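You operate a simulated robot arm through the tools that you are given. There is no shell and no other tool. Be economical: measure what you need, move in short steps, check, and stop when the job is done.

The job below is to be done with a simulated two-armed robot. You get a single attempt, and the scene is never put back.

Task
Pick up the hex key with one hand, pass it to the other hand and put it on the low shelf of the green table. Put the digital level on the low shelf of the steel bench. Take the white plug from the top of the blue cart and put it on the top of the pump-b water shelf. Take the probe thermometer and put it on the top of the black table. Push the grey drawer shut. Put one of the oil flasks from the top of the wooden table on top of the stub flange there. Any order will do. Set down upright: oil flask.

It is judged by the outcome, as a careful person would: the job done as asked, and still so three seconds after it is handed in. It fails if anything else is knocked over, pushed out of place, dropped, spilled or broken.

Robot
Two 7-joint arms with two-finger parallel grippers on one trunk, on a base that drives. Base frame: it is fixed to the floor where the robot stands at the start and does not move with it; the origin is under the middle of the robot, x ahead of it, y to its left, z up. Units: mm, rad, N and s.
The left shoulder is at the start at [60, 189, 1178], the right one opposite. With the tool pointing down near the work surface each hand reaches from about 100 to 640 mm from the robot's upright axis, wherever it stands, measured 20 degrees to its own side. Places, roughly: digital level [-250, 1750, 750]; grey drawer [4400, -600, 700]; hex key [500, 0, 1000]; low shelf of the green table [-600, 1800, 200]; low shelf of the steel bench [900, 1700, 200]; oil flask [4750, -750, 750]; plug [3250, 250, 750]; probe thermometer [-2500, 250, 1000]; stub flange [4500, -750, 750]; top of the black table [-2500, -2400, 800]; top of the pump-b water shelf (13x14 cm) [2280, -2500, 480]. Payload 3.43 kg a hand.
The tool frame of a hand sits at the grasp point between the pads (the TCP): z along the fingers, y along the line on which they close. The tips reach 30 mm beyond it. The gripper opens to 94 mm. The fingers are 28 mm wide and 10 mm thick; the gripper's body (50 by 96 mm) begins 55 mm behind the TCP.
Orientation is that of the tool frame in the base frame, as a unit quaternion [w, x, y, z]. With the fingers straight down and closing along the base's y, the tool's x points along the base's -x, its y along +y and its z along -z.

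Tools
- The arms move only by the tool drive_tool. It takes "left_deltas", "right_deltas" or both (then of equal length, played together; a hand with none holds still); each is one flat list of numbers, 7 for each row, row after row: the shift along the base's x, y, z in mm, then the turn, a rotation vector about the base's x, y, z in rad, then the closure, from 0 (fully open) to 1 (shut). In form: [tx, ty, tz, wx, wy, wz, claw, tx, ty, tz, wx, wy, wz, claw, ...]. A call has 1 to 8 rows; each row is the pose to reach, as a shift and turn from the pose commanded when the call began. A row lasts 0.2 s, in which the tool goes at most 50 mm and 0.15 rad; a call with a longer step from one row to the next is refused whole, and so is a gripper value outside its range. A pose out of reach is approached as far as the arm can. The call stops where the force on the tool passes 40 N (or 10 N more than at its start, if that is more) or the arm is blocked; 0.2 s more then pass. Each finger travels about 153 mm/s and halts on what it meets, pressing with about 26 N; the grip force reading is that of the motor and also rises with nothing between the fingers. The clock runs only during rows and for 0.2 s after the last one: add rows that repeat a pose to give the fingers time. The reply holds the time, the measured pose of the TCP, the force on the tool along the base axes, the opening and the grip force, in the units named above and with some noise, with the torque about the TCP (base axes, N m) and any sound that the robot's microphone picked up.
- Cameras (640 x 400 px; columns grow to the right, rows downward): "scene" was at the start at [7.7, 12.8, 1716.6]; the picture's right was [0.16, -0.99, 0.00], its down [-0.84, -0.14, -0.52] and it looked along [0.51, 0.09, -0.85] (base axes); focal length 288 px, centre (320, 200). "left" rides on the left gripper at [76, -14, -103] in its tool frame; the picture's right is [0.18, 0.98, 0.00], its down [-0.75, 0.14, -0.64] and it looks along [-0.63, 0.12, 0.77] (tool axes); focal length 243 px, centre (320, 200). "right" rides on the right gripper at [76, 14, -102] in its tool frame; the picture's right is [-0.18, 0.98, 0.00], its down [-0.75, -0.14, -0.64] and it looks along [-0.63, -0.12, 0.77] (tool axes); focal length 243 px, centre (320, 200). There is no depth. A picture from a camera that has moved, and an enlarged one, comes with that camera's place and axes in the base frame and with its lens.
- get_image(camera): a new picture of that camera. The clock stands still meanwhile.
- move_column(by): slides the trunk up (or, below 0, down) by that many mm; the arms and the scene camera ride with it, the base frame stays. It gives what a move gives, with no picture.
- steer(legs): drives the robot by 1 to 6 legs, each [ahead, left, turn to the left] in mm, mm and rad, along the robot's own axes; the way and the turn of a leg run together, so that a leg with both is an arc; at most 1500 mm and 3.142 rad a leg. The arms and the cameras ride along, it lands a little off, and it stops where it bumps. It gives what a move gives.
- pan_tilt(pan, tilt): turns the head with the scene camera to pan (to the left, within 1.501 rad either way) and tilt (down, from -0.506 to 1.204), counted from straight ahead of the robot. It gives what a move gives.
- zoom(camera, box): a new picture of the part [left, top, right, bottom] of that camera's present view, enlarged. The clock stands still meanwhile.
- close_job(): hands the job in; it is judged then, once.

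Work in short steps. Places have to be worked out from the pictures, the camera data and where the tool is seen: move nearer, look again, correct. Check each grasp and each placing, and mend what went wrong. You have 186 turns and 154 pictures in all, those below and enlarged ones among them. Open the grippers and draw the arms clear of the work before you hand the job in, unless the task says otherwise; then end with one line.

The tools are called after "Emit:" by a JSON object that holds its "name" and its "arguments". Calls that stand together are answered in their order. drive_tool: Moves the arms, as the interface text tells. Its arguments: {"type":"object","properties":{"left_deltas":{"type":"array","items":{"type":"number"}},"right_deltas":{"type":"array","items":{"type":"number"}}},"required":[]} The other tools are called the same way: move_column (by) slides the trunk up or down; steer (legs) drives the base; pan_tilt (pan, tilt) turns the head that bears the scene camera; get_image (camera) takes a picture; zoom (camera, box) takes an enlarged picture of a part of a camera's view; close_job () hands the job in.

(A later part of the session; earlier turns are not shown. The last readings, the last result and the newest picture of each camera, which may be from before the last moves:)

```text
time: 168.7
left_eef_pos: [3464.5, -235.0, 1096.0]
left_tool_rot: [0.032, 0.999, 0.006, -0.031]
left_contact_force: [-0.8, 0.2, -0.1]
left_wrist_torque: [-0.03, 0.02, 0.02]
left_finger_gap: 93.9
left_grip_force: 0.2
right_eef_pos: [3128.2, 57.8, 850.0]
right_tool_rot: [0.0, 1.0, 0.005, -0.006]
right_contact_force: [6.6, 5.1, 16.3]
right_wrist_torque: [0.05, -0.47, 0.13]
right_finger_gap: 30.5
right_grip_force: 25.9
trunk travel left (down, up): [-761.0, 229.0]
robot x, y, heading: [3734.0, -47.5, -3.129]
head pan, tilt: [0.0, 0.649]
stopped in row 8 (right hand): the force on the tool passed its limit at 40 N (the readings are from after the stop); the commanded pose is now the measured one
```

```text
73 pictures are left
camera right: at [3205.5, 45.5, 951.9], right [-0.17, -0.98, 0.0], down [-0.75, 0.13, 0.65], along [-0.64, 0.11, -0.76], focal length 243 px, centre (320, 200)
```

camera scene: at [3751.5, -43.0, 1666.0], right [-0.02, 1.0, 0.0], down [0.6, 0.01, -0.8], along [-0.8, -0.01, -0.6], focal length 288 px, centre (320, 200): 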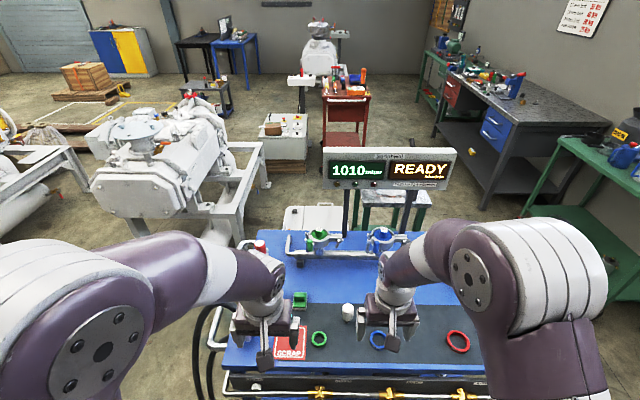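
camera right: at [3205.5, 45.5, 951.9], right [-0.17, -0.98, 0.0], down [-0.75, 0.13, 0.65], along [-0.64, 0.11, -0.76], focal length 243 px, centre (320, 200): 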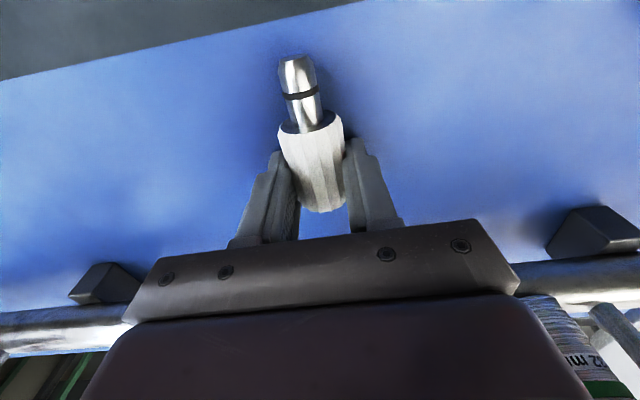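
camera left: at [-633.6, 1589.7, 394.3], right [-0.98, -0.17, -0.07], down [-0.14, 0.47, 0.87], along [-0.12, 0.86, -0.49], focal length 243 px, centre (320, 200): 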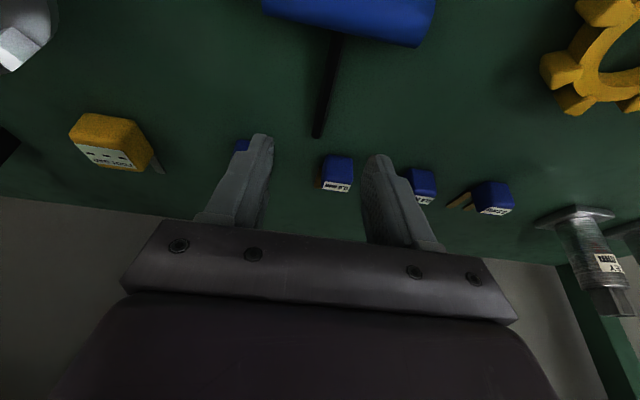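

Held (gap 30.5 mm). I lift and retract the right hand close to the robot, ready to turn round to the wooden table behind.

Emit:
{"name": "drive_tool", "arguments": {"right_deltas": [0, 0, 35, 0, 0, 0, 0.95, 0, 0, 75, 0, 0, 0, 0.95, 20, 0, 115, 0, 0, 0, 0.95, 65, 10, 130, 0, 0, 0, 0.95, 110, 20, 145, 0, 0, 0, 0.95, 155, 30, 155, 0, 0, 0, 0.95, 200, 40, 165, 0, 0, 0, 0.95, 245, 50, 170, 0, 0, 0, 0.95]}}

Emit:
{"name": "steer", "arguments": {"legs": [[-140, 0, 0], [0, 0, 1.57], [0, 0, 1.57]]}}

Emit:
{"name": "get_image", "arguments": {"camera": "scene"}}

Emit:
{"name": "get_image", "arguments": {"camera": "right"}}

```text
time: 170.5
left_eef_pos: [3462.4, -234.3, 1097.4]
left_tool_rot: [0.033, 0.999, 0.006, -0.03]
left_contact_force: [0.3, -0.3, 0.0]
left_wrist_torque: [-0.01, 0.02, 0.0]
left_finger_gap: 94.0
left_grip_force: 0.0
right_eef_pos: [3372.7, 106.2, 1013.8]
right_tool_rot: [-0.001, 1.0, 0.006, -0.004]
right_contact_force: [0.4, 0.3, -0.9]
right_wrist_torque: [-0.01, 0.05, 0.02]
right_finger_gap: 30.3
right_grip_force: 26.1
trunk travel left (down, up): [-761.0, 229.0]
robot x, y, heading: [3733.7, -42.5, -3.125]
head pan, tilt: [0.0, 0.649]
```

```text
time: 179.5
left_eef_pos: [4154.3, 139.7, 1098.0]
left_tool_rot: [0.029, 0.007, 0.999, 0.032]
left_contact_force: [-0.4, 0.5, -0.1]
left_wrist_torque: [-0.01, 0.0, 0.0]
left_finger_gap: 94.0
left_grip_force: 0.1
right_eef_pos: [4234.8, -203.1, 1014.3]
right_tool_rot: [0.003, 0.009, 1.0, 0.0]
right_contact_force: [0.4, 0.1, -0.6]
right_wrist_torque: [-0.01, -0.05, 0.04]
right_finger_gap: 30.1
right_grip_force: 25.6
trunk travel left (down, up): [-761.0, 229.0]
robot x, y, heading: [3877.5, -41.3, -0.015]
head pan, tilt: [0.0, 0.649]
```

```text
72 pictures are left
camera scene: at [3903.6, -41.4, 1657.0], right [-0.01, -1.0, 0.0], down [-0.6, 0.01, -0.8], along [0.8, -0.01, -0.6], focal length 288 px, centre (320, 200)
```

scene: 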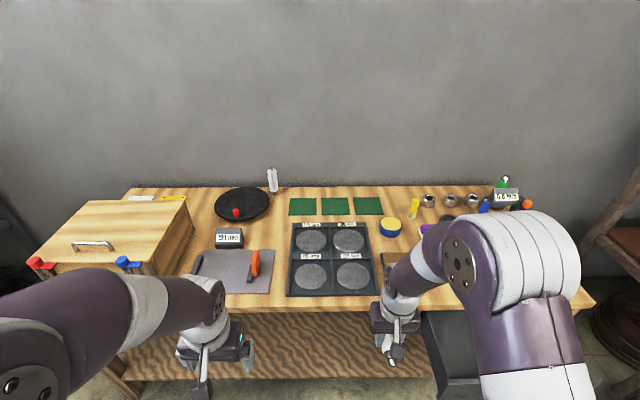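

```text
71 pictures are left
camera right: at [4158.5, -186.6, 1116.2], right [0.2, 0.98, 0.0], down [0.75, -0.15, 0.65], along [0.63, -0.13, -0.76], focal length 243 px, centre (320, 200)
```

right: 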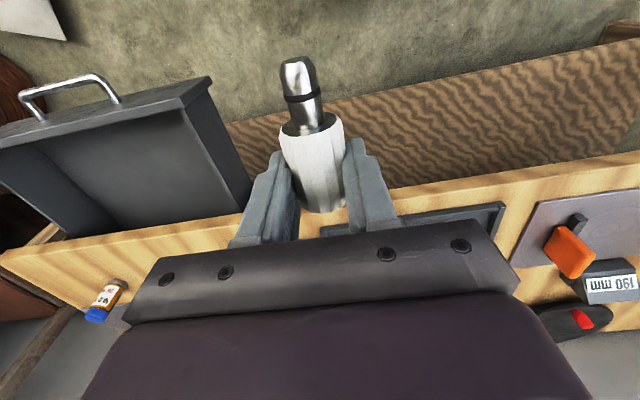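

Behind are the wooden table, the open grey drawer (front ≈ x 4195, y ≈ −580). I slide right along the aisle to face that part.

Emit:
{"name": "steer", "arguments": {"legs": [[-30, -560, 0.015]]}}

Emit:
{"name": "get_image", "arguments": {"camera": "scene"}}

```text
time: 182.7
left_eef_pos: [4117.4, -418.3, 1097.4]
left_tool_rot: [0.029, -0.005, 0.999, 0.032]
left_contact_force: [1.3, 0.2, 0.2]
left_wrist_torque: [0.01, 0.01, 0.04]
left_finger_gap: 93.8
left_grip_force: 0.1
right_eef_pos: [4208.0, -759.3, 1013.9]
right_tool_rot: [0.003, -0.005, 1.0, 0.0]
right_contact_force: [0.1, 0.5, -1.8]
right_wrist_torque: [-0.01, -0.02, 0.0]
right_finger_gap: 30.2
right_grip_force: 26.0
trunk travel left (down, up): [-761.0, 229.0]
robot x, y, heading: [3841.9, -612.2, 0.015]
head pan, tilt: [0.0, 0.649]
```

```text
70 pictures are left
camera scene: at [3873.0, -606.5, 1657.0], right [0.01, -1.0, 0.0], down [-0.6, -0.01, -0.8], along [0.8, 0.01, -0.6], focal length 288 px, centre (320, 200)
```

scene: 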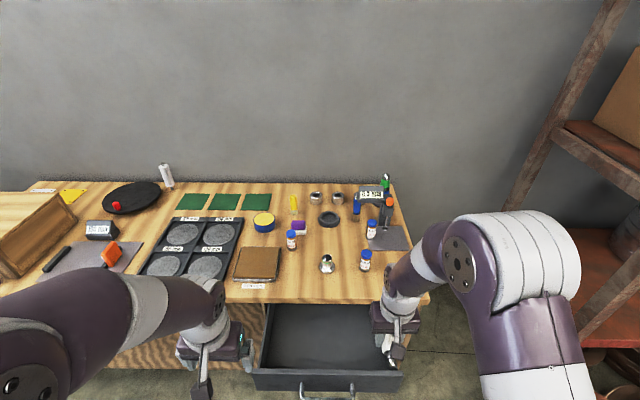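

Now I zoom on the flasks and the stub flange.

Emit:
{"name": "zoom", "arguments": {"camera": "scene", "box": [260, 170, 420, 300]}}

```text
3.08 times, centred on (340, 235) of scene
camera zoom: at [3873.0, -606.5, 1657.0], right [0.01, -1.0, 0.0], down [-0.6, -0.01, -0.8], along [0.8, 0.01, -0.6], focal length 887 px, centre (258, 92)
```

zoom: 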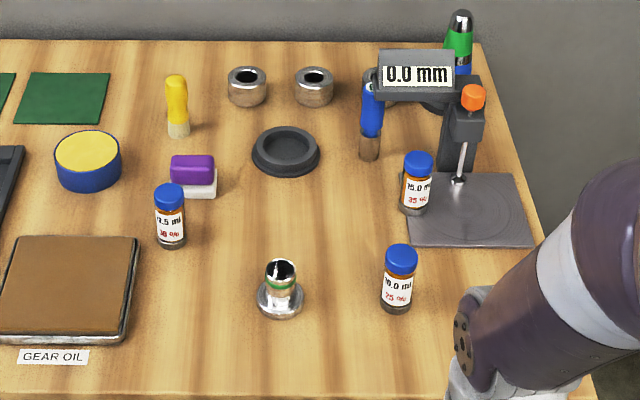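

Three blue-capped oil flasks; the silver stub flange stands at ≈ (4590, −625). The open drawer (front panel ≈ x 4250, y −390…−860, top z ≈ 673) must be shut first. I draw the right hand (with the plug) back and up, and make a fist with the left, pitched forward.

Emit:
{"name": "drive_tool", "arguments": {"right_deltas": [-25, -5, 15, 0, 0, 0, 0.95, -50, -10, 30, 0, 0, 0, 0.95, -75, -15, 45, 0, 0, 0, 0.95, -100, -20, 60, 0, 0, 0, 0.95, -100, -20, 60, 0, 0, 0, 0.95], "left_deltas": [-10, -18, 0, 0, -0.12, 0, 0.5, -20, -35, 0, 0, -0.24, 0, 1, -30, -52, 0, 0, -0.36, 0, 1, -40, -70, 0, 0, -0.5, 0, 1, -40, -70, 0, 0, -0.5, 0, 1]}}

Emit:
{"name": "move_column", "arguments": {"by": -380}}

Emit:
{"name": "get_image", "arguments": {"camera": "left"}}

Emit:
{"name": "get_image", "arguments": {"camera": "scene"}}

```text
time: 183.9
left_eef_pos: [4106.2, -525.1, 1078.9]
left_tool_rot: [0.275, -0.013, 0.961, 0.03]
left_contact_force: [0.4, 0.6, 0.0]
left_wrist_torque: [0.03, 0.02, 0.03]
left_finger_gap: 0.2
left_grip_force: 26.6
left hand out of reach, approached as far as the arm can: row 2, 3, 4, 5
right_eef_pos: [4110.2, -778.9, 1073.2]
right_tool_rot: [0.003, -0.005, 1.0, -0.001]
right_contact_force: [0.6, -0.1, -0.8]
right_wrist_torque: [-0.01, -0.02, 0.02]
right_finger_gap: 30.0
right_grip_force: 26.1
trunk travel left (down, up): [-761.0, 229.0]
robot x, y, heading: [3845.7, -611.7, 0.012]
head pan, tilt: [0.0, 0.649]
```

```text
time: 187.6
left_eef_pos: [4105.8, -524.5, 699.8]
left_tool_rot: [0.275, -0.014, 0.961, 0.031]
left_contact_force: [-0.2, 0.1, 0.0]
left_wrist_torque: [-0.03, 0.02, 0.0]
left_finger_gap: 0.0
left_grip_force: 26.3
right_eef_pos: [4108.6, -779.6, 695.3]
right_tool_rot: [0.003, -0.004, 1.0, 0.0]
right_contact_force: [-0.7, 0.5, -1.6]
right_wrist_torque: [-0.01, -0.03, 0.0]
right_finger_gap: 30.3
right_grip_force: 25.9
trunk travel left (down, up): [-381.0, 609.0]
robot x, y, heading: [3846.2, -607.3, 0.011]
head pan, tilt: [0.0, 0.649]
```

```text
68 pictures are left
camera left: at [3987.1, -545.9, 745.3], right [-0.2, 0.98, -0.05], down [0.29, 0.11, 0.95], along [0.94, 0.17, -0.31], focal length 243 px, centre (320, 200)
```

left: 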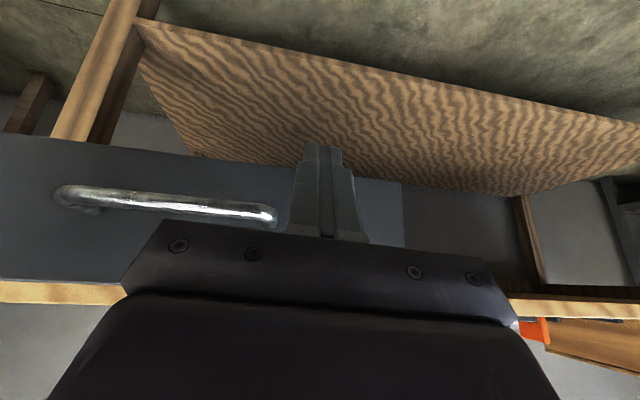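

```text
67 pictures are left
camera scene: at [3872.8, -606.8, 1277.0], right [0.01, -1.0, 0.0], down [-0.6, -0.01, -0.8], along [0.8, 0.01, -0.6], focal length 288 px, centre (320, 200)
```

scene: 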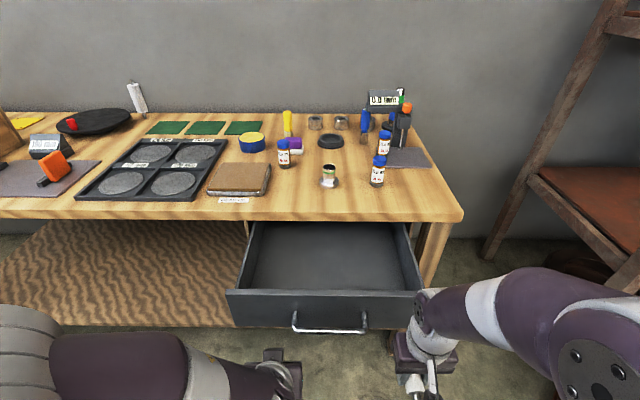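

Panel: x ≈ 4238, z 624–764; the left fist at z ≈ 680 faces it between the handle and its +y edge. I drive 40 forward, shift the fist 25 toward +y, then push with the arm.

Emit:
{"name": "steer", "arguments": {"legs": [[40, 0, 0]]}}

Emit:
{"name": "drive_tool", "arguments": {"left_deltas": [35, 20, 0, 0, 0, 0, 1, 70, 25, 0, 0, 0, 0, 1, 90, 25, 0, 0, 0, 0, 1, 115, 25, 0, 0, 0, 0, 1, 140, 25, 0, 0, 0, 0, 1, 165, 25, 0, 0, 0, 0, 1, 190, 25, 0, 0, 0, 0, 1, 215, 25, 0, 0, 0, 0, 1]}}

Emit:
{"name": "get_image", "arguments": {"camera": "scene"}}

```text
time: 188.5
left_eef_pos: [4146.5, -523.5, 699.6]
left_tool_rot: [0.274, -0.012, 0.961, 0.031]
left_contact_force: [0.8, -0.9, 0.4]
left_wrist_torque: [-0.01, 0.03, -0.01]
left_finger_gap: 0.1
left_grip_force: 26.1
right_eef_pos: [4148.2, -779.9, 693.6]
right_tool_rot: [0.003, -0.004, 1.0, 0.0]
right_contact_force: [-0.5, 0.1, -2.0]
right_wrist_torque: [-0.01, -0.02, 0.01]
right_finger_gap: 30.1
right_grip_force: 26.8
trunk travel left (down, up): [-381.0, 609.0]
robot x, y, heading: [3884.9, -607.6, 0.004]
head pan, tilt: [0.0, 0.649]
```

```text
time: 190.3
left_eef_pos: [4361.9, -497.9, 698.6]
left_tool_rot: [0.275, -0.012, 0.961, 0.031]
left_contact_force: [-0.6, -0.1, 0.7]
left_wrist_torque: [0.0, 0.01, -0.02]
left_finger_gap: 0.1
left_grip_force: 25.6
right_eef_pos: [4148.0, -780.0, 694.3]
right_tool_rot: [0.003, -0.004, 1.0, 0.0]
right_contact_force: [0.7, 0.8, -1.1]
right_wrist_torque: [0.03, -0.01, -0.02]
right_finger_gap: 30.3
right_grip_force: 26.0
trunk travel left (down, up): [-381.0, 609.0]
robot x, y, heading: [3884.0, -611.8, 0.017]
head pan, tilt: [0.0, 0.649]
```

```text
66 pictures are left
camera scene: at [3913.4, -606.2, 1276.9], right [0.01, -1.0, 0.0], down [-0.6, -0.01, -0.8], along [0.8, 0.01, -0.6], focal length 288 px, centre (320, 200)
```

scene: 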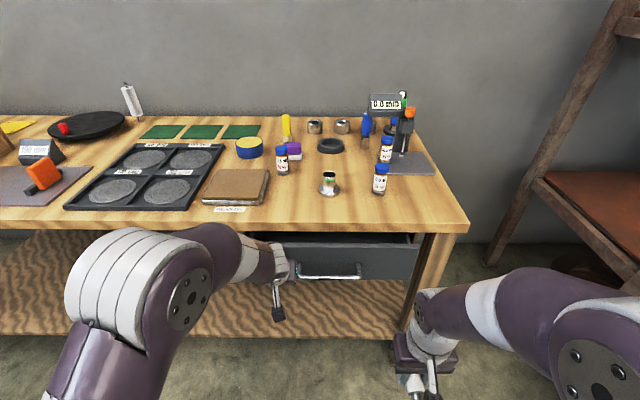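

The drawer is sliding in. I keep pushing until it stops.

Emit:
{"name": "drive_tool", "arguments": {"left_deltas": [20, 0, 0, 0, 0, 0, 1, 35, 0, 0, 0, 0, 0, 1, 45, 0, 0, 0, 0, 0, 1, 55, 0, 0, 0, 0, 0, 1, 65, 0, 0, 0, 0, 0, 1, 75, 0, 0, 0, 0, 0, 1, 85, 0, 0, 0, 0, 0, 1, 95, 0, 0, 0, 0, 0, 1]}}

Emit:
{"name": "zoom", "arguments": {"camera": "scene", "box": [220, 190, 480, 340]}}

```text
time: 191.8
left_eef_pos: [4432.9, -497.9, 698.7]
left_tool_rot: [0.269, -0.014, 0.962, 0.032]
left_contact_force: [-24.7, -3.5, 11.4]
left_wrist_torque: [-0.04, 0.13, -0.06]
left_finger_gap: 0.2
left_grip_force: 26.3
right_eef_pos: [4145.4, -780.8, 695.5]
right_tool_rot: [0.005, -0.004, 1.0, 0.001]
right_contact_force: [0.5, -0.4, -1.2]
right_wrist_torque: [-0.02, -0.02, -0.03]
right_finger_gap: 30.5
right_grip_force: 26.0
trunk travel left (down, up): [-381.0, 609.0]
robot x, y, heading: [3883.9, -609.2, 0.015]
head pan, tilt: [0.0, 0.649]
stopped in row 7 (left hand): the force on the tool passed its limit at 54 N (the readings are from after the stop); the commanded pose is now the measured one
```

```text
2.46 times, centred on (350, 265) of scene
camera zoom: at [3907.7, -607.0, 1277.4], right [0.01, -1.0, 0.0], down [-0.6, -0.01, -0.8], along [0.8, 0.01, -0.6], focal length 710 px, centre (246, 40)
```

zoom: 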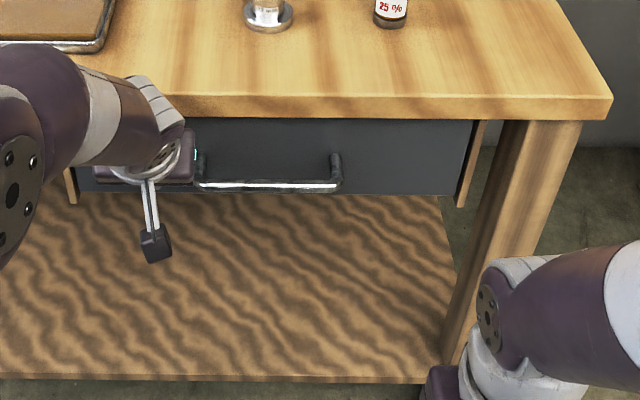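

The drawer is shut (blocked at 54 N, flush with its rails). I withdraw the left hand, raise the trunk and straighten the hand open.

Emit:
{"name": "drive_tool", "arguments": {"left_deltas": [-35, 0, 0, 0, 0, 0, 1, -70, 0, 0, 0, 0, 0, 1, -105, 0, 0, 0, 0, 0, 1, -140, 0, 0, 0, 0, 0, 1]}}

Emit:
{"name": "move_column", "arguments": {"by": 390}}

Emit:
{"name": "drive_tool", "arguments": {"left_deltas": [10, 15, 0, 0, 0.11, 0, 0.5, 20, 30, 0, 0, 0.22, 0, 0, 30, 45, 0, 0, 0.33, 0, 0, 40, 60, 0, 0, 0.44, 0, 0, 50, 75, 0, 0, 0.55, 0, 0, 50, 75, 0, 0, 0.55, 0, 0]}}

Emit:
{"name": "steer", "arguments": {"legs": [[260, 0, 0]]}}

Emit:
{"name": "get_image", "arguments": {"camera": "scene"}}

Emit:
{"name": "get_image", "arguments": {"camera": "left"}}

```text
time: 192.8
left_eef_pos: [4297.1, -499.2, 700.4]
left_tool_rot: [0.268, -0.013, 0.963, 0.032]
left_contact_force: [-0.2, -0.2, 0.5]
left_wrist_torque: [0.02, -0.02, -0.01]
left_finger_gap: 0.0
left_grip_force: 26.0
right_eef_pos: [4147.0, -779.6, 694.0]
right_tool_rot: [0.003, -0.004, 1.0, 0.0]
right_contact_force: [-0.4, -0.4, -0.7]
right_wrist_torque: [0.01, -0.04, 0.01]
right_finger_gap: 30.2
right_grip_force: 26.0
trunk travel left (down, up): [-381.0, 609.0]
robot x, y, heading: [3886.2, -606.2, 0.016]
head pan, tilt: [0.0, 0.649]
```

```text
time: 196.6
left_eef_pos: [4298.9, -498.7, 1087.9]
left_tool_rot: [0.27, -0.013, 0.962, 0.031]
left_contact_force: [0.6, 1.0, -0.8]
left_wrist_torque: [0.01, -0.02, 0.01]
left_finger_gap: 0.0
left_grip_force: 26.1
right_eef_pos: [4148.0, -779.4, 1083.8]
right_tool_rot: [0.003, -0.005, 1.0, 0.0]
right_contact_force: [0.4, 0.0, -0.7]
right_wrist_torque: [0.0, -0.04, -0.02]
right_finger_gap: 30.4
right_grip_force: 26.0
trunk travel left (down, up): [-771.0, 219.0]
robot x, y, heading: [3884.8, -608.2, 0.012]
head pan, tilt: [0.0, 0.649]
```

```text
time: 198.0
left_eef_pos: [4347.9, -424.0, 1090.2]
left_tool_rot: [-0.003, -0.004, 0.999, 0.034]
left_contact_force: [-0.1, -0.6, -0.6]
left_wrist_torque: [0.01, -0.02, 0.01]
left_finger_gap: 94.0
left_grip_force: 0.0
right_eef_pos: [4147.3, -779.6, 1085.1]
right_tool_rot: [0.003, -0.004, 1.0, 0.001]
right_contact_force: [0.0, -0.3, -0.9]
right_wrist_torque: [-0.03, -0.05, 0.0]
right_finger_gap: 30.4
right_grip_force: 25.5
trunk travel left (down, up): [-771.0, 219.0]
robot x, y, heading: [3887.0, -609.8, 0.012]
head pan, tilt: [0.0, 0.649]
```

```text
time: 199.8
left_eef_pos: [4607.0, -422.8, 1088.2]
left_tool_rot: [-0.001, -0.003, 0.999, 0.035]
left_contact_force: [0.3, 0.3, 0.1]
left_wrist_torque: [0.02, 0.0, 0.03]
left_finger_gap: 94.1
left_grip_force: 0.1
right_eef_pos: [4406.7, -776.4, 1085.3]
right_tool_rot: [0.004, -0.003, 1.0, 0.0]
right_contact_force: [-0.2, 0.4, -1.6]
right_wrist_torque: [-0.02, -0.02, 0.0]
right_finger_gap: 30.2
right_grip_force: 26.6
trunk travel left (down, up): [-771.0, 219.0]
robot x, y, heading: [4143.6, -606.5, 0.004]
head pan, tilt: [0.0, 0.649]
```

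```text
64 pictures are left
camera scene: at [4171.1, -603.5, 1667.0], right [0.01, -1.0, 0.0], down [-0.6, -0.01, -0.8], along [0.8, 0.01, -0.6], focal length 288 px, centre (320, 200)
```

scene: 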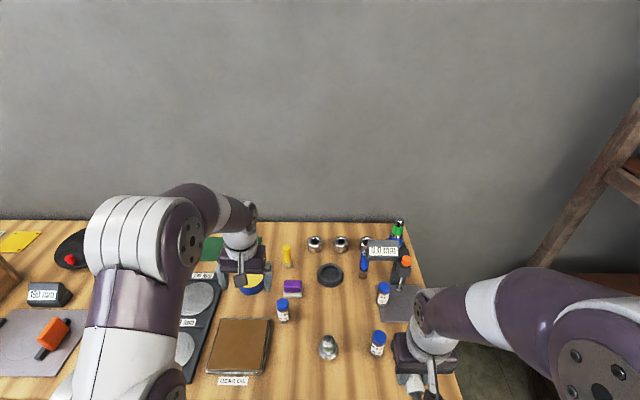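

```text
63 pictures are left
camera left: at [4531.4, -444.4, 1190.3], right [-0.19, 0.98, 0.07], down [0.76, 0.1, 0.65], along [0.63, 0.18, -0.76], focal length 243 px, centre (320, 200)
```

left: 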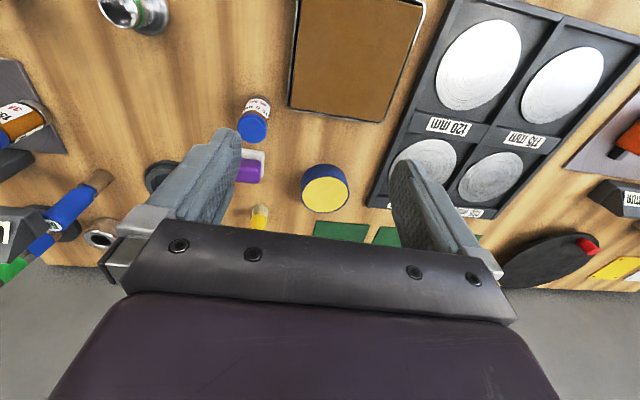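

Left hand is near; flask "7.5 ml" estimated at (4690, −482), table z ≈ 792. I straighten the small roll and move above it.

Emit:
{"name": "drive_tool", "arguments": {"left_deltas": [20, -15, -20, -0.03, 0, 0, 0, 40, -30, -40, -0.07, 0, -0.006, 0, 60, -45, -60, -0.07, 0, -0.006, 0, 81, -60, -75, -0.07, 0, -0.006, 0, 81, -60, -75, -0.07, 0, -0.006, 0]}}

Emit:
{"name": "get_image", "arguments": {"camera": "left"}}

```text
time: 201.0
left_eef_pos: [4687.6, -481.3, 1011.6]
left_tool_rot: [-0.002, -0.001, 1.0, 0.0]
left_contact_force: [-0.5, 0.2, -1.0]
left_wrist_torque: [0.01, -0.03, 0.04]
left_finger_gap: 94.0
left_grip_force: 0.1
right_eef_pos: [4405.9, -777.0, 1083.5]
right_tool_rot: [0.003, -0.003, 1.0, 0.0]
right_contact_force: [0.0, 0.6, 0.0]
right_wrist_torque: [0.0, -0.03, 0.0]
right_finger_gap: 30.2
right_grip_force: 26.0
trunk travel left (down, up): [-771.0, 219.0]
robot x, y, heading: [4139.8, -609.5, 0.013]
head pan, tilt: [0.0, 0.649]
```

```text
62 pictures are left
camera left: at [4611.7, -495.4, 1114.5], right [-0.19, 0.98, 0.0], down [0.76, 0.14, 0.64], along [0.63, 0.12, -0.77], focal length 243 px, centre (320, 200)
```

left: 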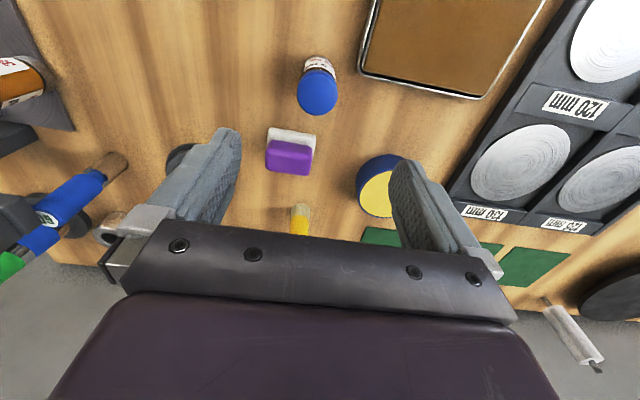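

Flask axis (4686, −484), z 792–858. I part-close the fingers to avoid the tray, descend to TCP z 831 and grip.

Emit:
{"name": "drive_tool", "arguments": {"left_deltas": [-1, -2, -45, 0, 0, 0, 0.3, -1, -2, -90, 0, 0, 0, 0.3, -1, -2, -130, 0, 0, 0, 0.3, -1, -2, -160, 0, 0, 0, 0.3, -1, -2, -180, 0, 0, 0, 0.3, -1, -2, -180, 0, 0, 0, 0.3]}}

Emit:
{"name": "get_image", "arguments": {"camera": "left"}}

```text
time: 202.4
left_eef_pos: [4687.1, -483.5, 831.3]
left_tool_rot: [-0.002, 0.0, 1.0, -0.001]
left_contact_force: [0.4, -0.9, -0.4]
left_wrist_torque: [-0.03, 0.0, -0.03]
left_finger_gap: 65.8
left_grip_force: 0.0
right_eef_pos: [4407.6, -777.0, 1084.8]
right_tool_rot: [0.004, -0.003, 1.0, 0.0]
right_contact_force: [-0.2, -0.1, -1.7]
right_wrist_torque: [0.01, -0.04, -0.02]
right_finger_gap: 29.9
right_grip_force: 25.9
trunk travel left (down, up): [-771.0, 219.0]
robot x, y, heading: [4141.6, -603.4, 0.008]
head pan, tilt: [0.0, 0.649]
```

```text
61 pictures are left
camera left: at [4610.9, -497.1, 934.4], right [-0.18, 0.98, 0.0], down [0.76, 0.14, 0.64], along [0.63, 0.12, -0.77], focal length 243 px, centre (320, 200)
```

left: 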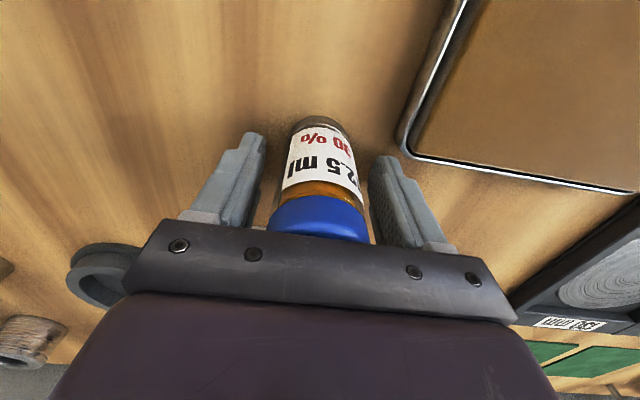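

Flask well between the fingers. I close, check the grip, and lift.

Emit:
{"name": "drive_tool", "arguments": {"left_deltas": [0, 0, 0, 0, 0, 0, 0.5, 0, 0, 0, 0, 0, 0, 0.8, 0, 0, 0, 0, 0, 0, 0.9, 0, 0, 0, 0, 0, 0, 0.9, 0, 0, 20, 0, 0, 0, 0.9, 0, 0, 50, 0, 0, 0, 0.9, 0, 0, 80, 0, 0, 0, 0.9, 0, 0, 80, 0, 0, 0, 0.9]}}

Emit:
{"name": "get_image", "arguments": {"camera": "left"}}

Emit:
{"name": "zoom", "arguments": {"camera": "scene", "box": [220, 260, 420, 400]}}

```text
time: 204.2
left_eef_pos: [4687.8, -485.9, 911.0]
left_tool_rot: [-0.002, 0.0, 1.0, -0.001]
left_contact_force: [-0.5, -0.5, -1.2]
left_wrist_torque: [0.02, 0.01, -0.02]
left_finger_gap: 40.2
left_grip_force: 26.0
right_eef_pos: [4408.5, -776.8, 1083.1]
right_tool_rot: [0.003, -0.003, 1.0, 0.0]
right_contact_force: [0.1, 0.5, -1.3]
right_wrist_torque: [-0.02, -0.04, 0.01]
right_finger_gap: 30.1
right_grip_force: 26.3
trunk travel left (down, up): [-771.0, 219.0]
robot x, y, heading: [4146.6, -602.9, 0.008]
head pan, tilt: [0.0, 0.649]
```

```text
60 pictures are left
camera left: at [4612.2, -499.2, 1014.0], right [-0.18, 0.98, 0.0], down [0.76, 0.14, 0.64], along [0.63, 0.12, -0.77], focal length 243 px, centre (320, 200)
```

left: 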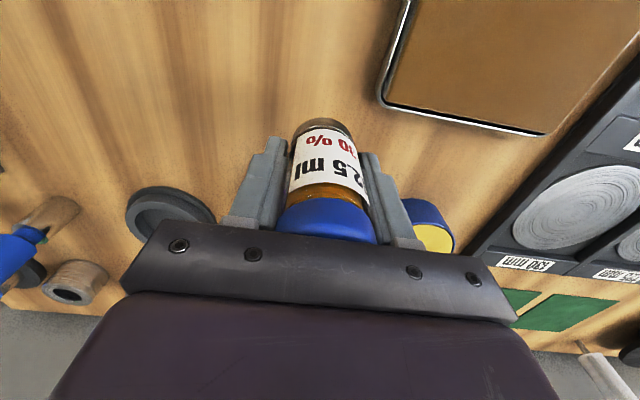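

```text
2.86 times, centred on (320, 330) of scene
camera zoom: at [4172.5, -603.3, 1667.0], right [0.01, -1.0, 0.0], down [-0.6, -0.01, -0.8], along [0.8, 0.01, -0.6], focal length 824 px, centre (320, -171)
```

zoom: 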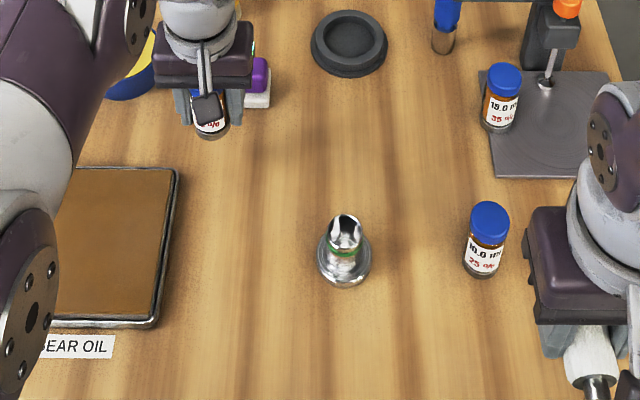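

Flask held (40 mm). Stub top looks ≈ 33 mm wide at about (4586, −624, ~862). I move to a viewing pose beside it, at height, to refine.

Emit:
{"name": "drive_tool", "arguments": {"left_deltas": [-20, -15, 25, 0, 0, 0, 0.9, -50, -25, 35, 0, 0, 0, 0.9, -80, -40, 40, 0, 0, 0, 0.9, -102, -50, 40, 0, 0, 0, 0.9, -102, -50, 40, 0, 0, 0, 0.9]}}

Emit:
{"name": "get_image", "arguments": {"camera": "left"}}

```text
time: 205.4
left_eef_pos: [4586.0, -533.3, 952.7]
left_tool_rot: [-0.002, 0.0, 1.0, -0.001]
left_contact_force: [0.2, 0.6, -0.1]
left_wrist_torque: [-0.03, -0.04, 0.01]
left_finger_gap: 40.0
left_grip_force: 25.8
right_eef_pos: [4407.3, -777.1, 1084.1]
right_tool_rot: [0.004, -0.004, 1.0, 0.0]
right_contact_force: [-0.2, 0.1, -0.3]
right_wrist_torque: [0.02, -0.02, 0.01]
right_finger_gap: 30.5
right_grip_force: 26.7
trunk travel left (down, up): [-771.0, 219.0]
robot x, y, heading: [4142.5, -606.2, 0.009]
head pan, tilt: [0.0, 0.649]
```

```text
58 pictures are left
camera left: at [4510.2, -548.0, 1056.0], right [-0.19, 0.98, 0.0], down [0.76, 0.14, 0.64], along [0.63, 0.12, -0.77], focal length 243 px, centre (320, 200)
```

left: 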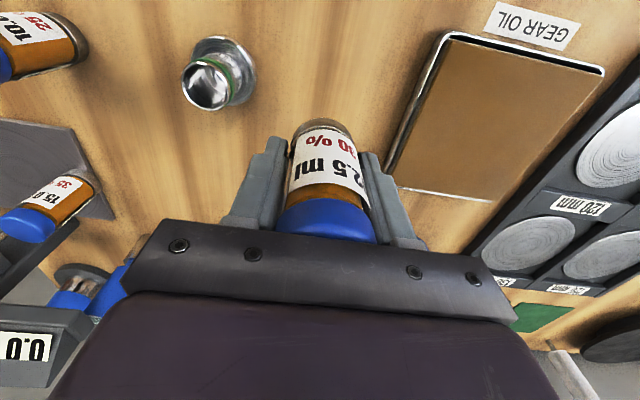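

Stub top from the left camera ≈ (4579, −625, ~852). I move directly over it, still high, and check the alignment.

Emit:
{"name": "drive_tool", "arguments": {"left_deltas": [-3, -30, 0, 0, 0, 0, 0.9, -5, -60, 0, 0, 0, 0, 0.9, -7, -92, 0, 0, 0, 0, 0.9, -7, -92, 0, 0, 0, 0, 0.9, -7, -92, 0, 0, 0, 0, 0.9]}}

Emit:
{"name": "zoom", "arguments": {"camera": "left", "box": [200, 30, 440, 210]}}

Emit:
{"name": "zoom", "arguments": {"camera": "scene", "box": [260, 290, 400, 390]}}

```text
time: 206.6
left_eef_pos: [4577.5, -625.1, 954.3]
left_tool_rot: [-0.003, 0.001, 1.0, -0.001]
left_contact_force: [-0.3, -0.2, -0.6]
left_wrist_torque: [0.03, -0.01, -0.01]
left_finger_gap: 40.0
left_grip_force: 26.0
right_eef_pos: [4408.0, -777.0, 1084.1]
right_tool_rot: [0.003, -0.004, 1.0, 0.0]
right_contact_force: [-0.6, 0.5, -0.9]
right_wrist_torque: [-0.01, -0.04, 0.01]
right_finger_gap: 30.0
right_grip_force: 25.8
trunk travel left (down, up): [-771.0, 219.0]
robot x, y, heading: [4146.2, -602.4, 0.011]
head pan, tilt: [0.0, 0.649]
```

```text
2.22 times, centred on (320, 120) of left
camera zoom: at [4501.1, -639.6, 1056.2], right [-0.18, 0.98, 0.0], down [0.76, 0.14, 0.64], along [0.63, 0.12, -0.77], focal length 539 px, centre (320, 378)
```

zoom: 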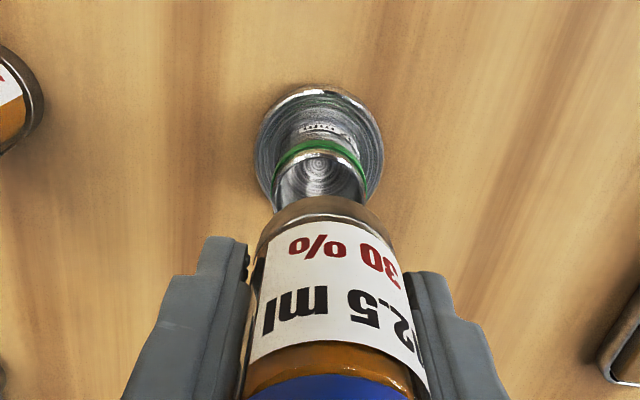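

```text
4.00 times, centred on (330, 340) of scene
camera zoom: at [4172.0, -603.5, 1667.0], right [0.01, -1.0, 0.0], down [-0.6, -0.01, -0.8], along [0.8, 0.01, -0.6], focal length 1153 px, centre (280, -360)
```

zoom: 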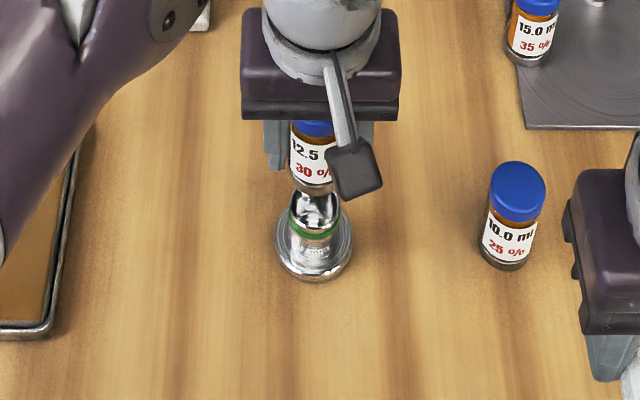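

Aligned: the flange centre computes to (4577.5, −625), exactly under the TCP. I lower slowly onto the stub.

Emit:
{"name": "drive_tool", "arguments": {"left_deltas": [2, 0, -22, 0, 0, 0, 0.9, 2, 0, -40, 0, 0, 0, 0.9, 2, 0, -46, 0, 0, 0, 0.9, 2, 0, -50, 0, 0, 0, 0.9, 2, 0, -53, 0, 0, 0, 0.9, 2, 0, -56, 0, 0, 0, 0.9, 2, 0, -59, 0, 0, 0, 0.9]}}

Emit:
{"name": "zoom", "arguments": {"camera": "scene", "box": [280, 290, 380, 380]}}

```text
time: 208.2
left_eef_pos: [4581.3, -627.0, 895.1]
left_tool_rot: [-0.003, 0.001, 1.0, 0.0]
left_contact_force: [-0.4, 0.5, -0.6]
left_wrist_torque: [-0.03, -0.03, 0.0]
left_finger_gap: 39.9
left_grip_force: 26.2
right_eef_pos: [4407.5, -776.3, 1084.5]
right_tool_rot: [0.003, -0.003, 1.0, 0.0]
right_contact_force: [-0.1, 0.0, -1.6]
right_wrist_torque: [0.0, -0.03, 0.02]
right_finger_gap: 30.2
right_grip_force: 26.1
trunk travel left (down, up): [-771.0, 219.0]
robot x, y, heading: [4146.3, -604.8, 0.01]
head pan, tilt: [0.0, 0.649]
```

```text
4.44 times, centred on (330, 335) of scene
camera zoom: at [4172.1, -603.6, 1667.0], right [0.01, -1.0, 0.0], down [-0.6, -0.01, -0.8], along [0.8, 0.01, -0.6], focal length 1281 px, centre (276, -400)
```

zoom: 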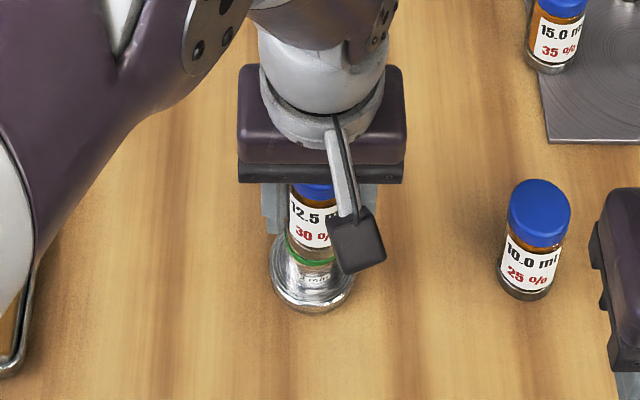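

No contact yet (base ≈ 856). I continue in 3 mm steps.

Emit:
{"name": "drive_tool", "arguments": {"left_deltas": [-1, 1, -3, 0, 0, 0, 0.9, -1, 1, -6, 0, 0, 0, 0.9, -1, 1, -9, 0, 0, 0, 0.9, -1, 1, -12, 0, 0, 0, 0.9, -1, 1, -15, 0, 0, 0, 0.9]}}

```text
time: 209.2
left_eef_pos: [4580.9, -627.1, 888.0]
left_tool_rot: [0.002, 0.0, 1.0, -0.001]
left_contact_force: [-9.5, 4.4, 28.0]
left_wrist_torque: [0.2, 0.5, 0.03]
left_finger_gap: 39.6
left_grip_force: 26.3
right_eef_pos: [4404.2, -777.0, 1085.5]
right_tool_rot: [0.005, -0.003, 1.0, 0.001]
right_contact_force: [0.7, -0.5, -1.4]
right_wrist_torque: [-0.02, -0.02, 0.04]
right_finger_gap: 30.2
right_grip_force: 26.1
trunk travel left (down, up): [-771.0, 219.0]
robot x, y, heading: [4141.4, -604.8, 0.011]
head pan, tilt: [0.0, 0.649]
stopped in row 4 (left hand): the force on the tool passed its limit at 43 N (the readings are from after the stop); the commanded pose is now the measured one
```

Contact at TCP z 888. I ease up 2 mm, nudge to the stub centre and look before releasing.

Emit:
{"name": "drive_tool", "arguments": {"left_deltas": [0, 0, 2, 0, 0, 0, 0.9, -2, 1, 2, 0, 0, 0, 0.9]}}

Emit:
{"name": "zoom", "arguments": {"camera": "left", "box": [200, 30, 440, 210]}}

```text
time: 209.8
left_eef_pos: [4581.3, -625.8, 887.2]
left_tool_rot: [0.001, 0.001, 1.0, -0.001]
left_contact_force: [4.0, -1.1, 9.1]
left_wrist_torque: [0.06, 0.0, -0.03]
left_finger_gap: 39.5
left_grip_force: 25.7
right_eef_pos: [4406.3, -777.3, 1083.9]
right_tool_rot: [0.004, -0.003, 1.0, 0.0]
right_contact_force: [-0.5, 0.3, -1.6]
right_wrist_torque: [0.01, -0.07, -0.03]
right_finger_gap: 30.4
right_grip_force: 25.5
trunk travel left (down, up): [-771.0, 219.0]
robot x, y, heading: [4148.2, -606.3, 0.011]
head pan, tilt: [0.0, 0.649]
```

```text
2.22 times, centred on (320, 120) of left
camera zoom: at [4504.2, -641.1, 990.6], right [-0.18, 0.98, 0.0], down [0.75, 0.14, 0.64], along [0.63, 0.12, -0.77], focal length 539 px, centre (320, 378)
```

zoom: 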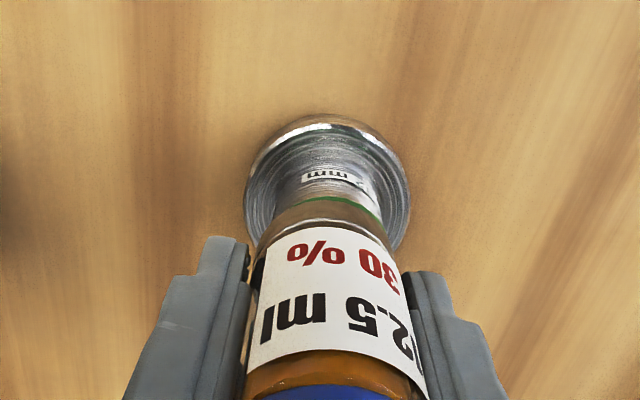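

Vial is centred within ~4 mm over the stub. I release slowly and check before rising.

Emit:
{"name": "drive_tool", "arguments": {"left_deltas": [0, 0, 0, 0, 0, 0, 0.5, 0, 0, 0, 0, 0, 0, 0.35, 0, 0, 0, 0, 0, 0, 0.25, 0, 0, 0, 0, 0, 0, 0.25]}}

Emit:
{"name": "zoom", "arguments": {"camera": "left", "box": [200, 30, 440, 210]}}

```text
time: 210.8
left_eef_pos: [4578.4, -625.8, 889.6]
left_tool_rot: [0.001, -0.001, 1.0, -0.002]
left_contact_force: [2.4, -1.5, 12.6]
left_wrist_torque: [0.1, 0.13, -0.03]
left_finger_gap: 70.5
left_grip_force: 0.0
right_eef_pos: [4406.9, -776.5, 1083.9]
right_tool_rot: [0.005, -0.003, 1.0, 0.0]
right_contact_force: [-0.2, 0.6, 0.1]
right_wrist_torque: [-0.01, -0.01, 0.03]
right_finger_gap: 30.4
right_grip_force: 25.9
trunk travel left (down, up): [-771.0, 219.0]
robot x, y, heading: [4144.2, -602.9, 0.01]
head pan, tilt: [0.0, 0.649]
```

```text
2.22 times, centred on (320, 120) of left
camera zoom: at [4503.3, -640.8, 990.9], right [-0.18, 0.98, 0.0], down [0.75, 0.14, 0.64], along [0.63, 0.12, -0.77], focal length 539 px, centre (320, 378)
```

zoom: 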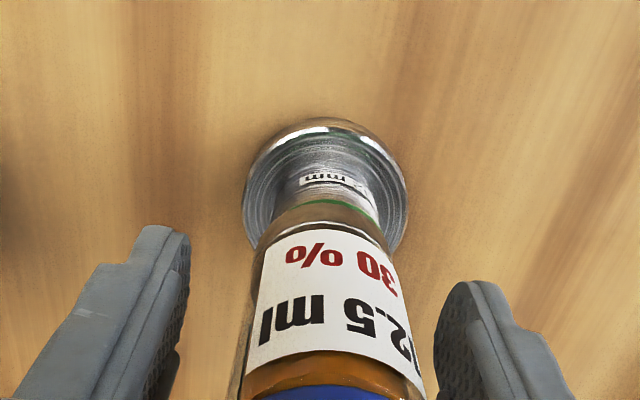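

The flask stands on its own; the palm touches its cap slightly. I rise straight up and check.

Emit:
{"name": "drive_tool", "arguments": {"left_deltas": [0, 0, 5, 0, 0, 0, 0.25, 0, 0, 20, 0, 0, 0, 0.2, 0, 0, 50, 0, 0, 0, 0.1, 0, 0, 90, 0, 0, 0, 0, 0, 0, 130, 0, 0, 0, 0, 0, 0, 150, 0, 0, 0, 0]}}

Emit:
{"name": "get_image", "arguments": {"camera": "left"}}

Emit:
{"name": "zoom", "arguments": {"camera": "scene", "box": [260, 270, 400, 390]}}

```text
time: 212.2
left_eef_pos: [4577.8, -628.0, 1036.7]
left_tool_rot: [0.0, -0.001, 1.0, -0.002]
left_contact_force: [-0.1, 0.5, 0.2]
left_wrist_torque: [0.01, 0.01, 0.0]
left_finger_gap: 94.3
left_grip_force: 0.0
right_eef_pos: [4407.7, -777.1, 1084.5]
right_tool_rot: [0.003, -0.004, 1.0, 0.0]
right_contact_force: [0.5, -0.1, -1.6]
right_wrist_torque: [0.01, -0.03, 0.0]
right_finger_gap: 30.3
right_grip_force: 26.1
trunk travel left (down, up): [-771.0, 219.0]
robot x, y, heading: [4142.2, -606.4, 0.007]
head pan, tilt: [0.0, 0.649]
```

```text
52 pictures are left
camera left: at [4502.1, -641.4, 1138.4], right [-0.19, 0.98, 0.0], down [0.75, 0.14, 0.64], along [0.63, 0.12, -0.77], focal length 243 px, centre (320, 200)
```

left: 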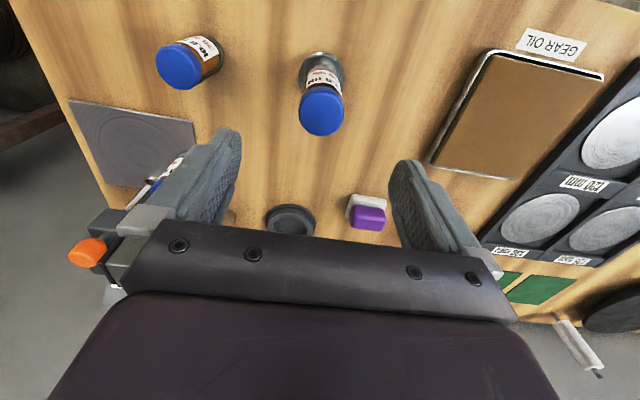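

```text
3.33 times, centred on (330, 330) of scene
camera zoom: at [4171.6, -603.6, 1667.0], right [0.01, -1.0, 0.0], down [-0.6, -0.01, -0.8], along [0.8, 0.01, -0.6], focal length 961 px, centre (287, -233)
```

zoom: 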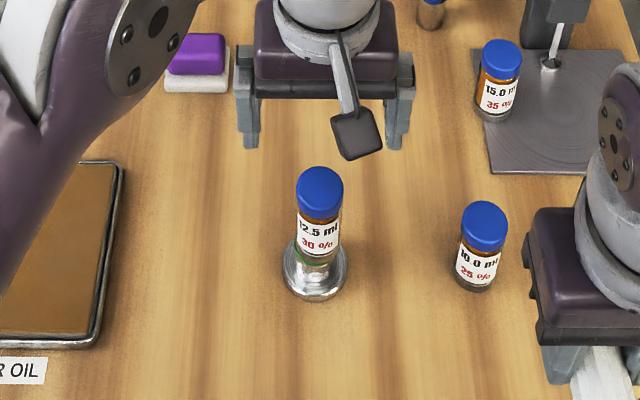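

The flask stands upright on the stub flange. I retract the left hand, back into the aisle, and turn toward the pump area to view the way.

Emit:
{"name": "steer", "arguments": {"legs": [[-300, 0, 0]]}}

Emit:
{"name": "drive_tool", "arguments": {"left_deltas": [-30, 25, 10, 0, 0, 0, 0, -60, 50, 20, 0, 0, 0, 0, -90, 75, 30, 0, 0, 0, 0, -120, 100, 40, 0, 0, 0, 0, -120, 130, 40, 0, 0, 0, 0]}}

Emit:
{"name": "steer", "arguments": {"legs": [[0, 0, -1.1], [0, 0, -1.16]]}}

Emit:
{"name": "pan_tilt", "arguments": {"pan": 0, "tilt": 0.5}}

Emit:
{"name": "get_image", "arguments": {"camera": "scene"}}

```text
time: 214.2
left_eef_pos: [4270.4, -629.1, 1035.3]
left_tool_rot: [-0.001, -0.001, 1.0, -0.001]
left_contact_force: [-1.3, -0.2, 0.7]
left_wrist_torque: [0.02, -0.01, 0.0]
left_finger_gap: 94.3
left_grip_force: 0.1
right_eef_pos: [4099.9, -779.8, 1084.0]
right_tool_rot: [0.004, -0.004, 1.0, 0.0]
right_contact_force: [0.3, -0.5, -1.4]
right_wrist_torque: [0.01, -0.01, 0.03]
right_finger_gap: 30.0
right_grip_force: 26.2
trunk travel left (down, up): [-771.0, 219.0]
robot x, y, heading: [3836.7, -609.7, 0.009]
head pan, tilt: [0.0, 0.649]
```

```text
time: 215.4
left_eef_pos: [4148.8, -501.7, 1075.6]
left_tool_rot: [-0.001, -0.001, 1.0, -0.001]
left_contact_force: [0.1, 0.4, -0.1]
left_wrist_torque: [-0.01, 0.01, -0.01]
left_finger_gap: 94.1
left_grip_force: 0.1
right_eef_pos: [4100.1, -778.8, 1084.3]
right_tool_rot: [0.004, -0.005, 1.0, 0.0]
right_contact_force: [1.0, 0.5, -0.9]
right_wrist_torque: [0.01, -0.01, -0.01]
right_finger_gap: 30.3
right_grip_force: 26.0
trunk travel left (down, up): [-771.0, 219.0]
robot x, y, heading: [3837.9, -610.5, 0.013]
head pan, tilt: [0.0, 0.649]
```

```text
time: 221.5
left_eef_pos: [3724.5, -919.9, 1076.0]
left_tool_rot: [-0.002, 0.901, 0.433, -0.001]
left_contact_force: [0.6, 1.0, 0.4]
left_wrist_torque: [0.01, 0.01, -0.01]
left_finger_gap: 93.9
left_grip_force: 0.0
right_eef_pos: [3536.8, -706.9, 1083.7]
right_tool_rot: [0.001, 0.9, 0.435, -0.003]
right_contact_force: [-0.7, -0.5, -2.7]
right_wrist_torque: [0.0, 0.06, 0.01]
right_finger_gap: 30.4
right_grip_force: 26.2
trunk travel left (down, up): [-771.0, 219.0]
robot x, y, heading: [3838.7, -607.3, -2.239]
head pan, tilt: [0.0, 0.649]
```

```text
time: 222.2
left_eef_pos: [3723.8, -918.2, 1076.7]
left_tool_rot: [-0.002, 0.901, 0.433, -0.001]
left_contact_force: [-0.9, -0.5, 0.3]
left_wrist_torque: [0.05, 0.01, 0.0]
left_finger_gap: 94.3
left_grip_force: 0.1
right_eef_pos: [3537.3, -705.3, 1083.9]
right_tool_rot: [0.002, 0.9, 0.436, -0.003]
right_contact_force: [0.7, 0.4, -1.0]
right_wrist_torque: [-0.01, 0.03, -0.04]
right_finger_gap: 30.1
right_grip_force: 26.3
trunk travel left (down, up): [-771.0, 219.0]
robot x, y, heading: [3836.5, -609.8, -2.23]
head pan, tilt: [0.0, 0.499]
```

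```text
50 pictures are left
camera scene: at [3817.3, -631.5, 1680.3], right [-0.79, 0.62, 0.0], down [0.3, 0.38, -0.88], along [-0.54, -0.69, -0.48], focal length 288 px, centre (320, 200)
```

scene: 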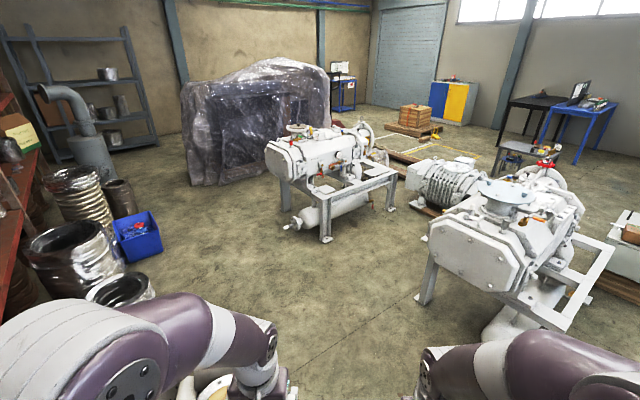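

Pump B is the farther machine. I zoom on it to find the "water shelf".

Emit:
{"name": "zoom", "arguments": {"camera": "scene", "box": [250, 110, 420, 250]}}

```text
2.86 times, centred on (335, 180) of scene
camera zoom: at [3817.3, -631.5, 1680.3], right [-0.79, 0.62, 0.0], down [0.3, 0.38, -0.88], along [-0.54, -0.69, -0.48], focal length 824 px, centre (277, 257)
```

zoom: 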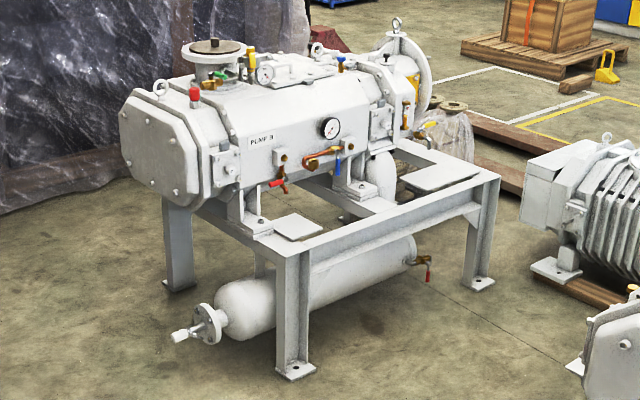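

The near plate at (2280, −2500) under "PUMP B" is the water shelf. I drive diagonally past the cart to stand north of pump B facing −y.

Emit:
{"name": "steer", "arguments": {"legs": [[667, -225, 0], [1200, -118, 0], [0, 0, 0.66]]}}

Emit:
{"name": "pan_tilt", "arguments": {"pan": 0, "tilt": 0.75}}

Emit:
{"name": "get_image", "arguments": {"camera": "scene"}}

```text
time: 233.7
left_eef_pos: [2514.8, -2199.2, 1076.9]
left_tool_rot: [-0.001, 0.697, 0.717, -0.001]
left_contact_force: [0.0, -0.7, -0.2]
left_wrist_torque: [0.01, -0.01, -0.03]
left_finger_gap: 94.0
left_grip_force: 0.0
right_eef_pos: [2234.9, -2155.7, 1083.9]
right_tool_rot: [0.002, 0.696, 0.718, -0.003]
right_contact_force: [-0.2, -1.2, -0.5]
right_wrist_torque: [-0.04, 0.01, -0.02]
right_finger_gap: 30.5
right_grip_force: 25.5
trunk travel left (down, up): [-771.0, 219.0]
robot x, y, heading: [2401.8, -1891.4, -1.533]
head pan, tilt: [0.0, 0.499]
```

```text
time: 234.5
left_eef_pos: [2514.0, -2198.7, 1075.8]
left_tool_rot: [-0.001, 0.698, 0.716, -0.002]
left_contact_force: [0.3, 0.1, -0.8]
left_wrist_torque: [-0.05, -0.02, -0.02]
left_finger_gap: 94.0
left_grip_force: 0.2
right_eef_pos: [2235.4, -2157.0, 1085.0]
right_tool_rot: [0.002, 0.696, 0.718, -0.002]
right_contact_force: [0.0, 0.2, -0.8]
right_wrist_torque: [-0.03, -0.01, 0.0]
right_finger_gap: 30.1
right_grip_force: 25.9
trunk travel left (down, up): [-771.0, 219.0]
robot x, y, heading: [2400.4, -1888.1, -1.533]
head pan, tilt: [0.0, 0.75]
```

```text
48 pictures are left
camera scene: at [2401.4, -1910.5, 1658.5], right [-1.0, -0.04, 0.0], down [-0.02, 0.68, -0.73], along [0.03, -0.73, -0.68], focal length 288 px, centre (320, 200)
```

scene: 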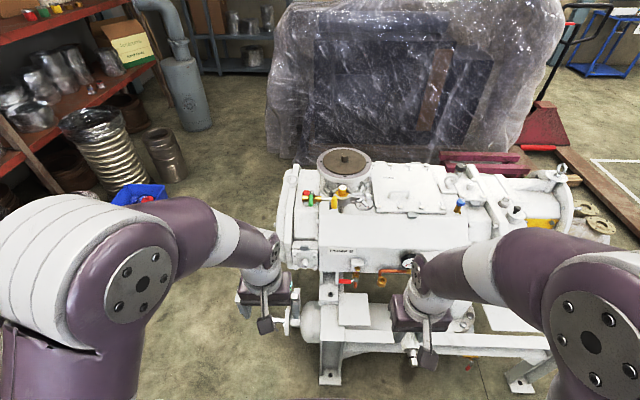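

The plate is at ≈ (2288, −2487, 480). I zoom to check what surrounds it.

Emit:
{"name": "zoom", "arguments": {"camera": "scene", "box": [280, 230, 430, 360]}}

```text
3.08 times, centred on (355, 295) of scene
camera zoom: at [2401.4, -1910.5, 1658.5], right [-1.0, -0.04, 0.0], down [-0.02, 0.68, -0.73], along [0.03, -0.73, -0.68], focal length 887 px, centre (212, -92)
```

zoom: 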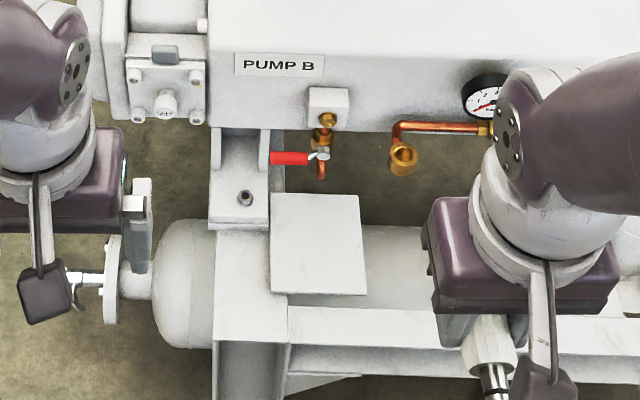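

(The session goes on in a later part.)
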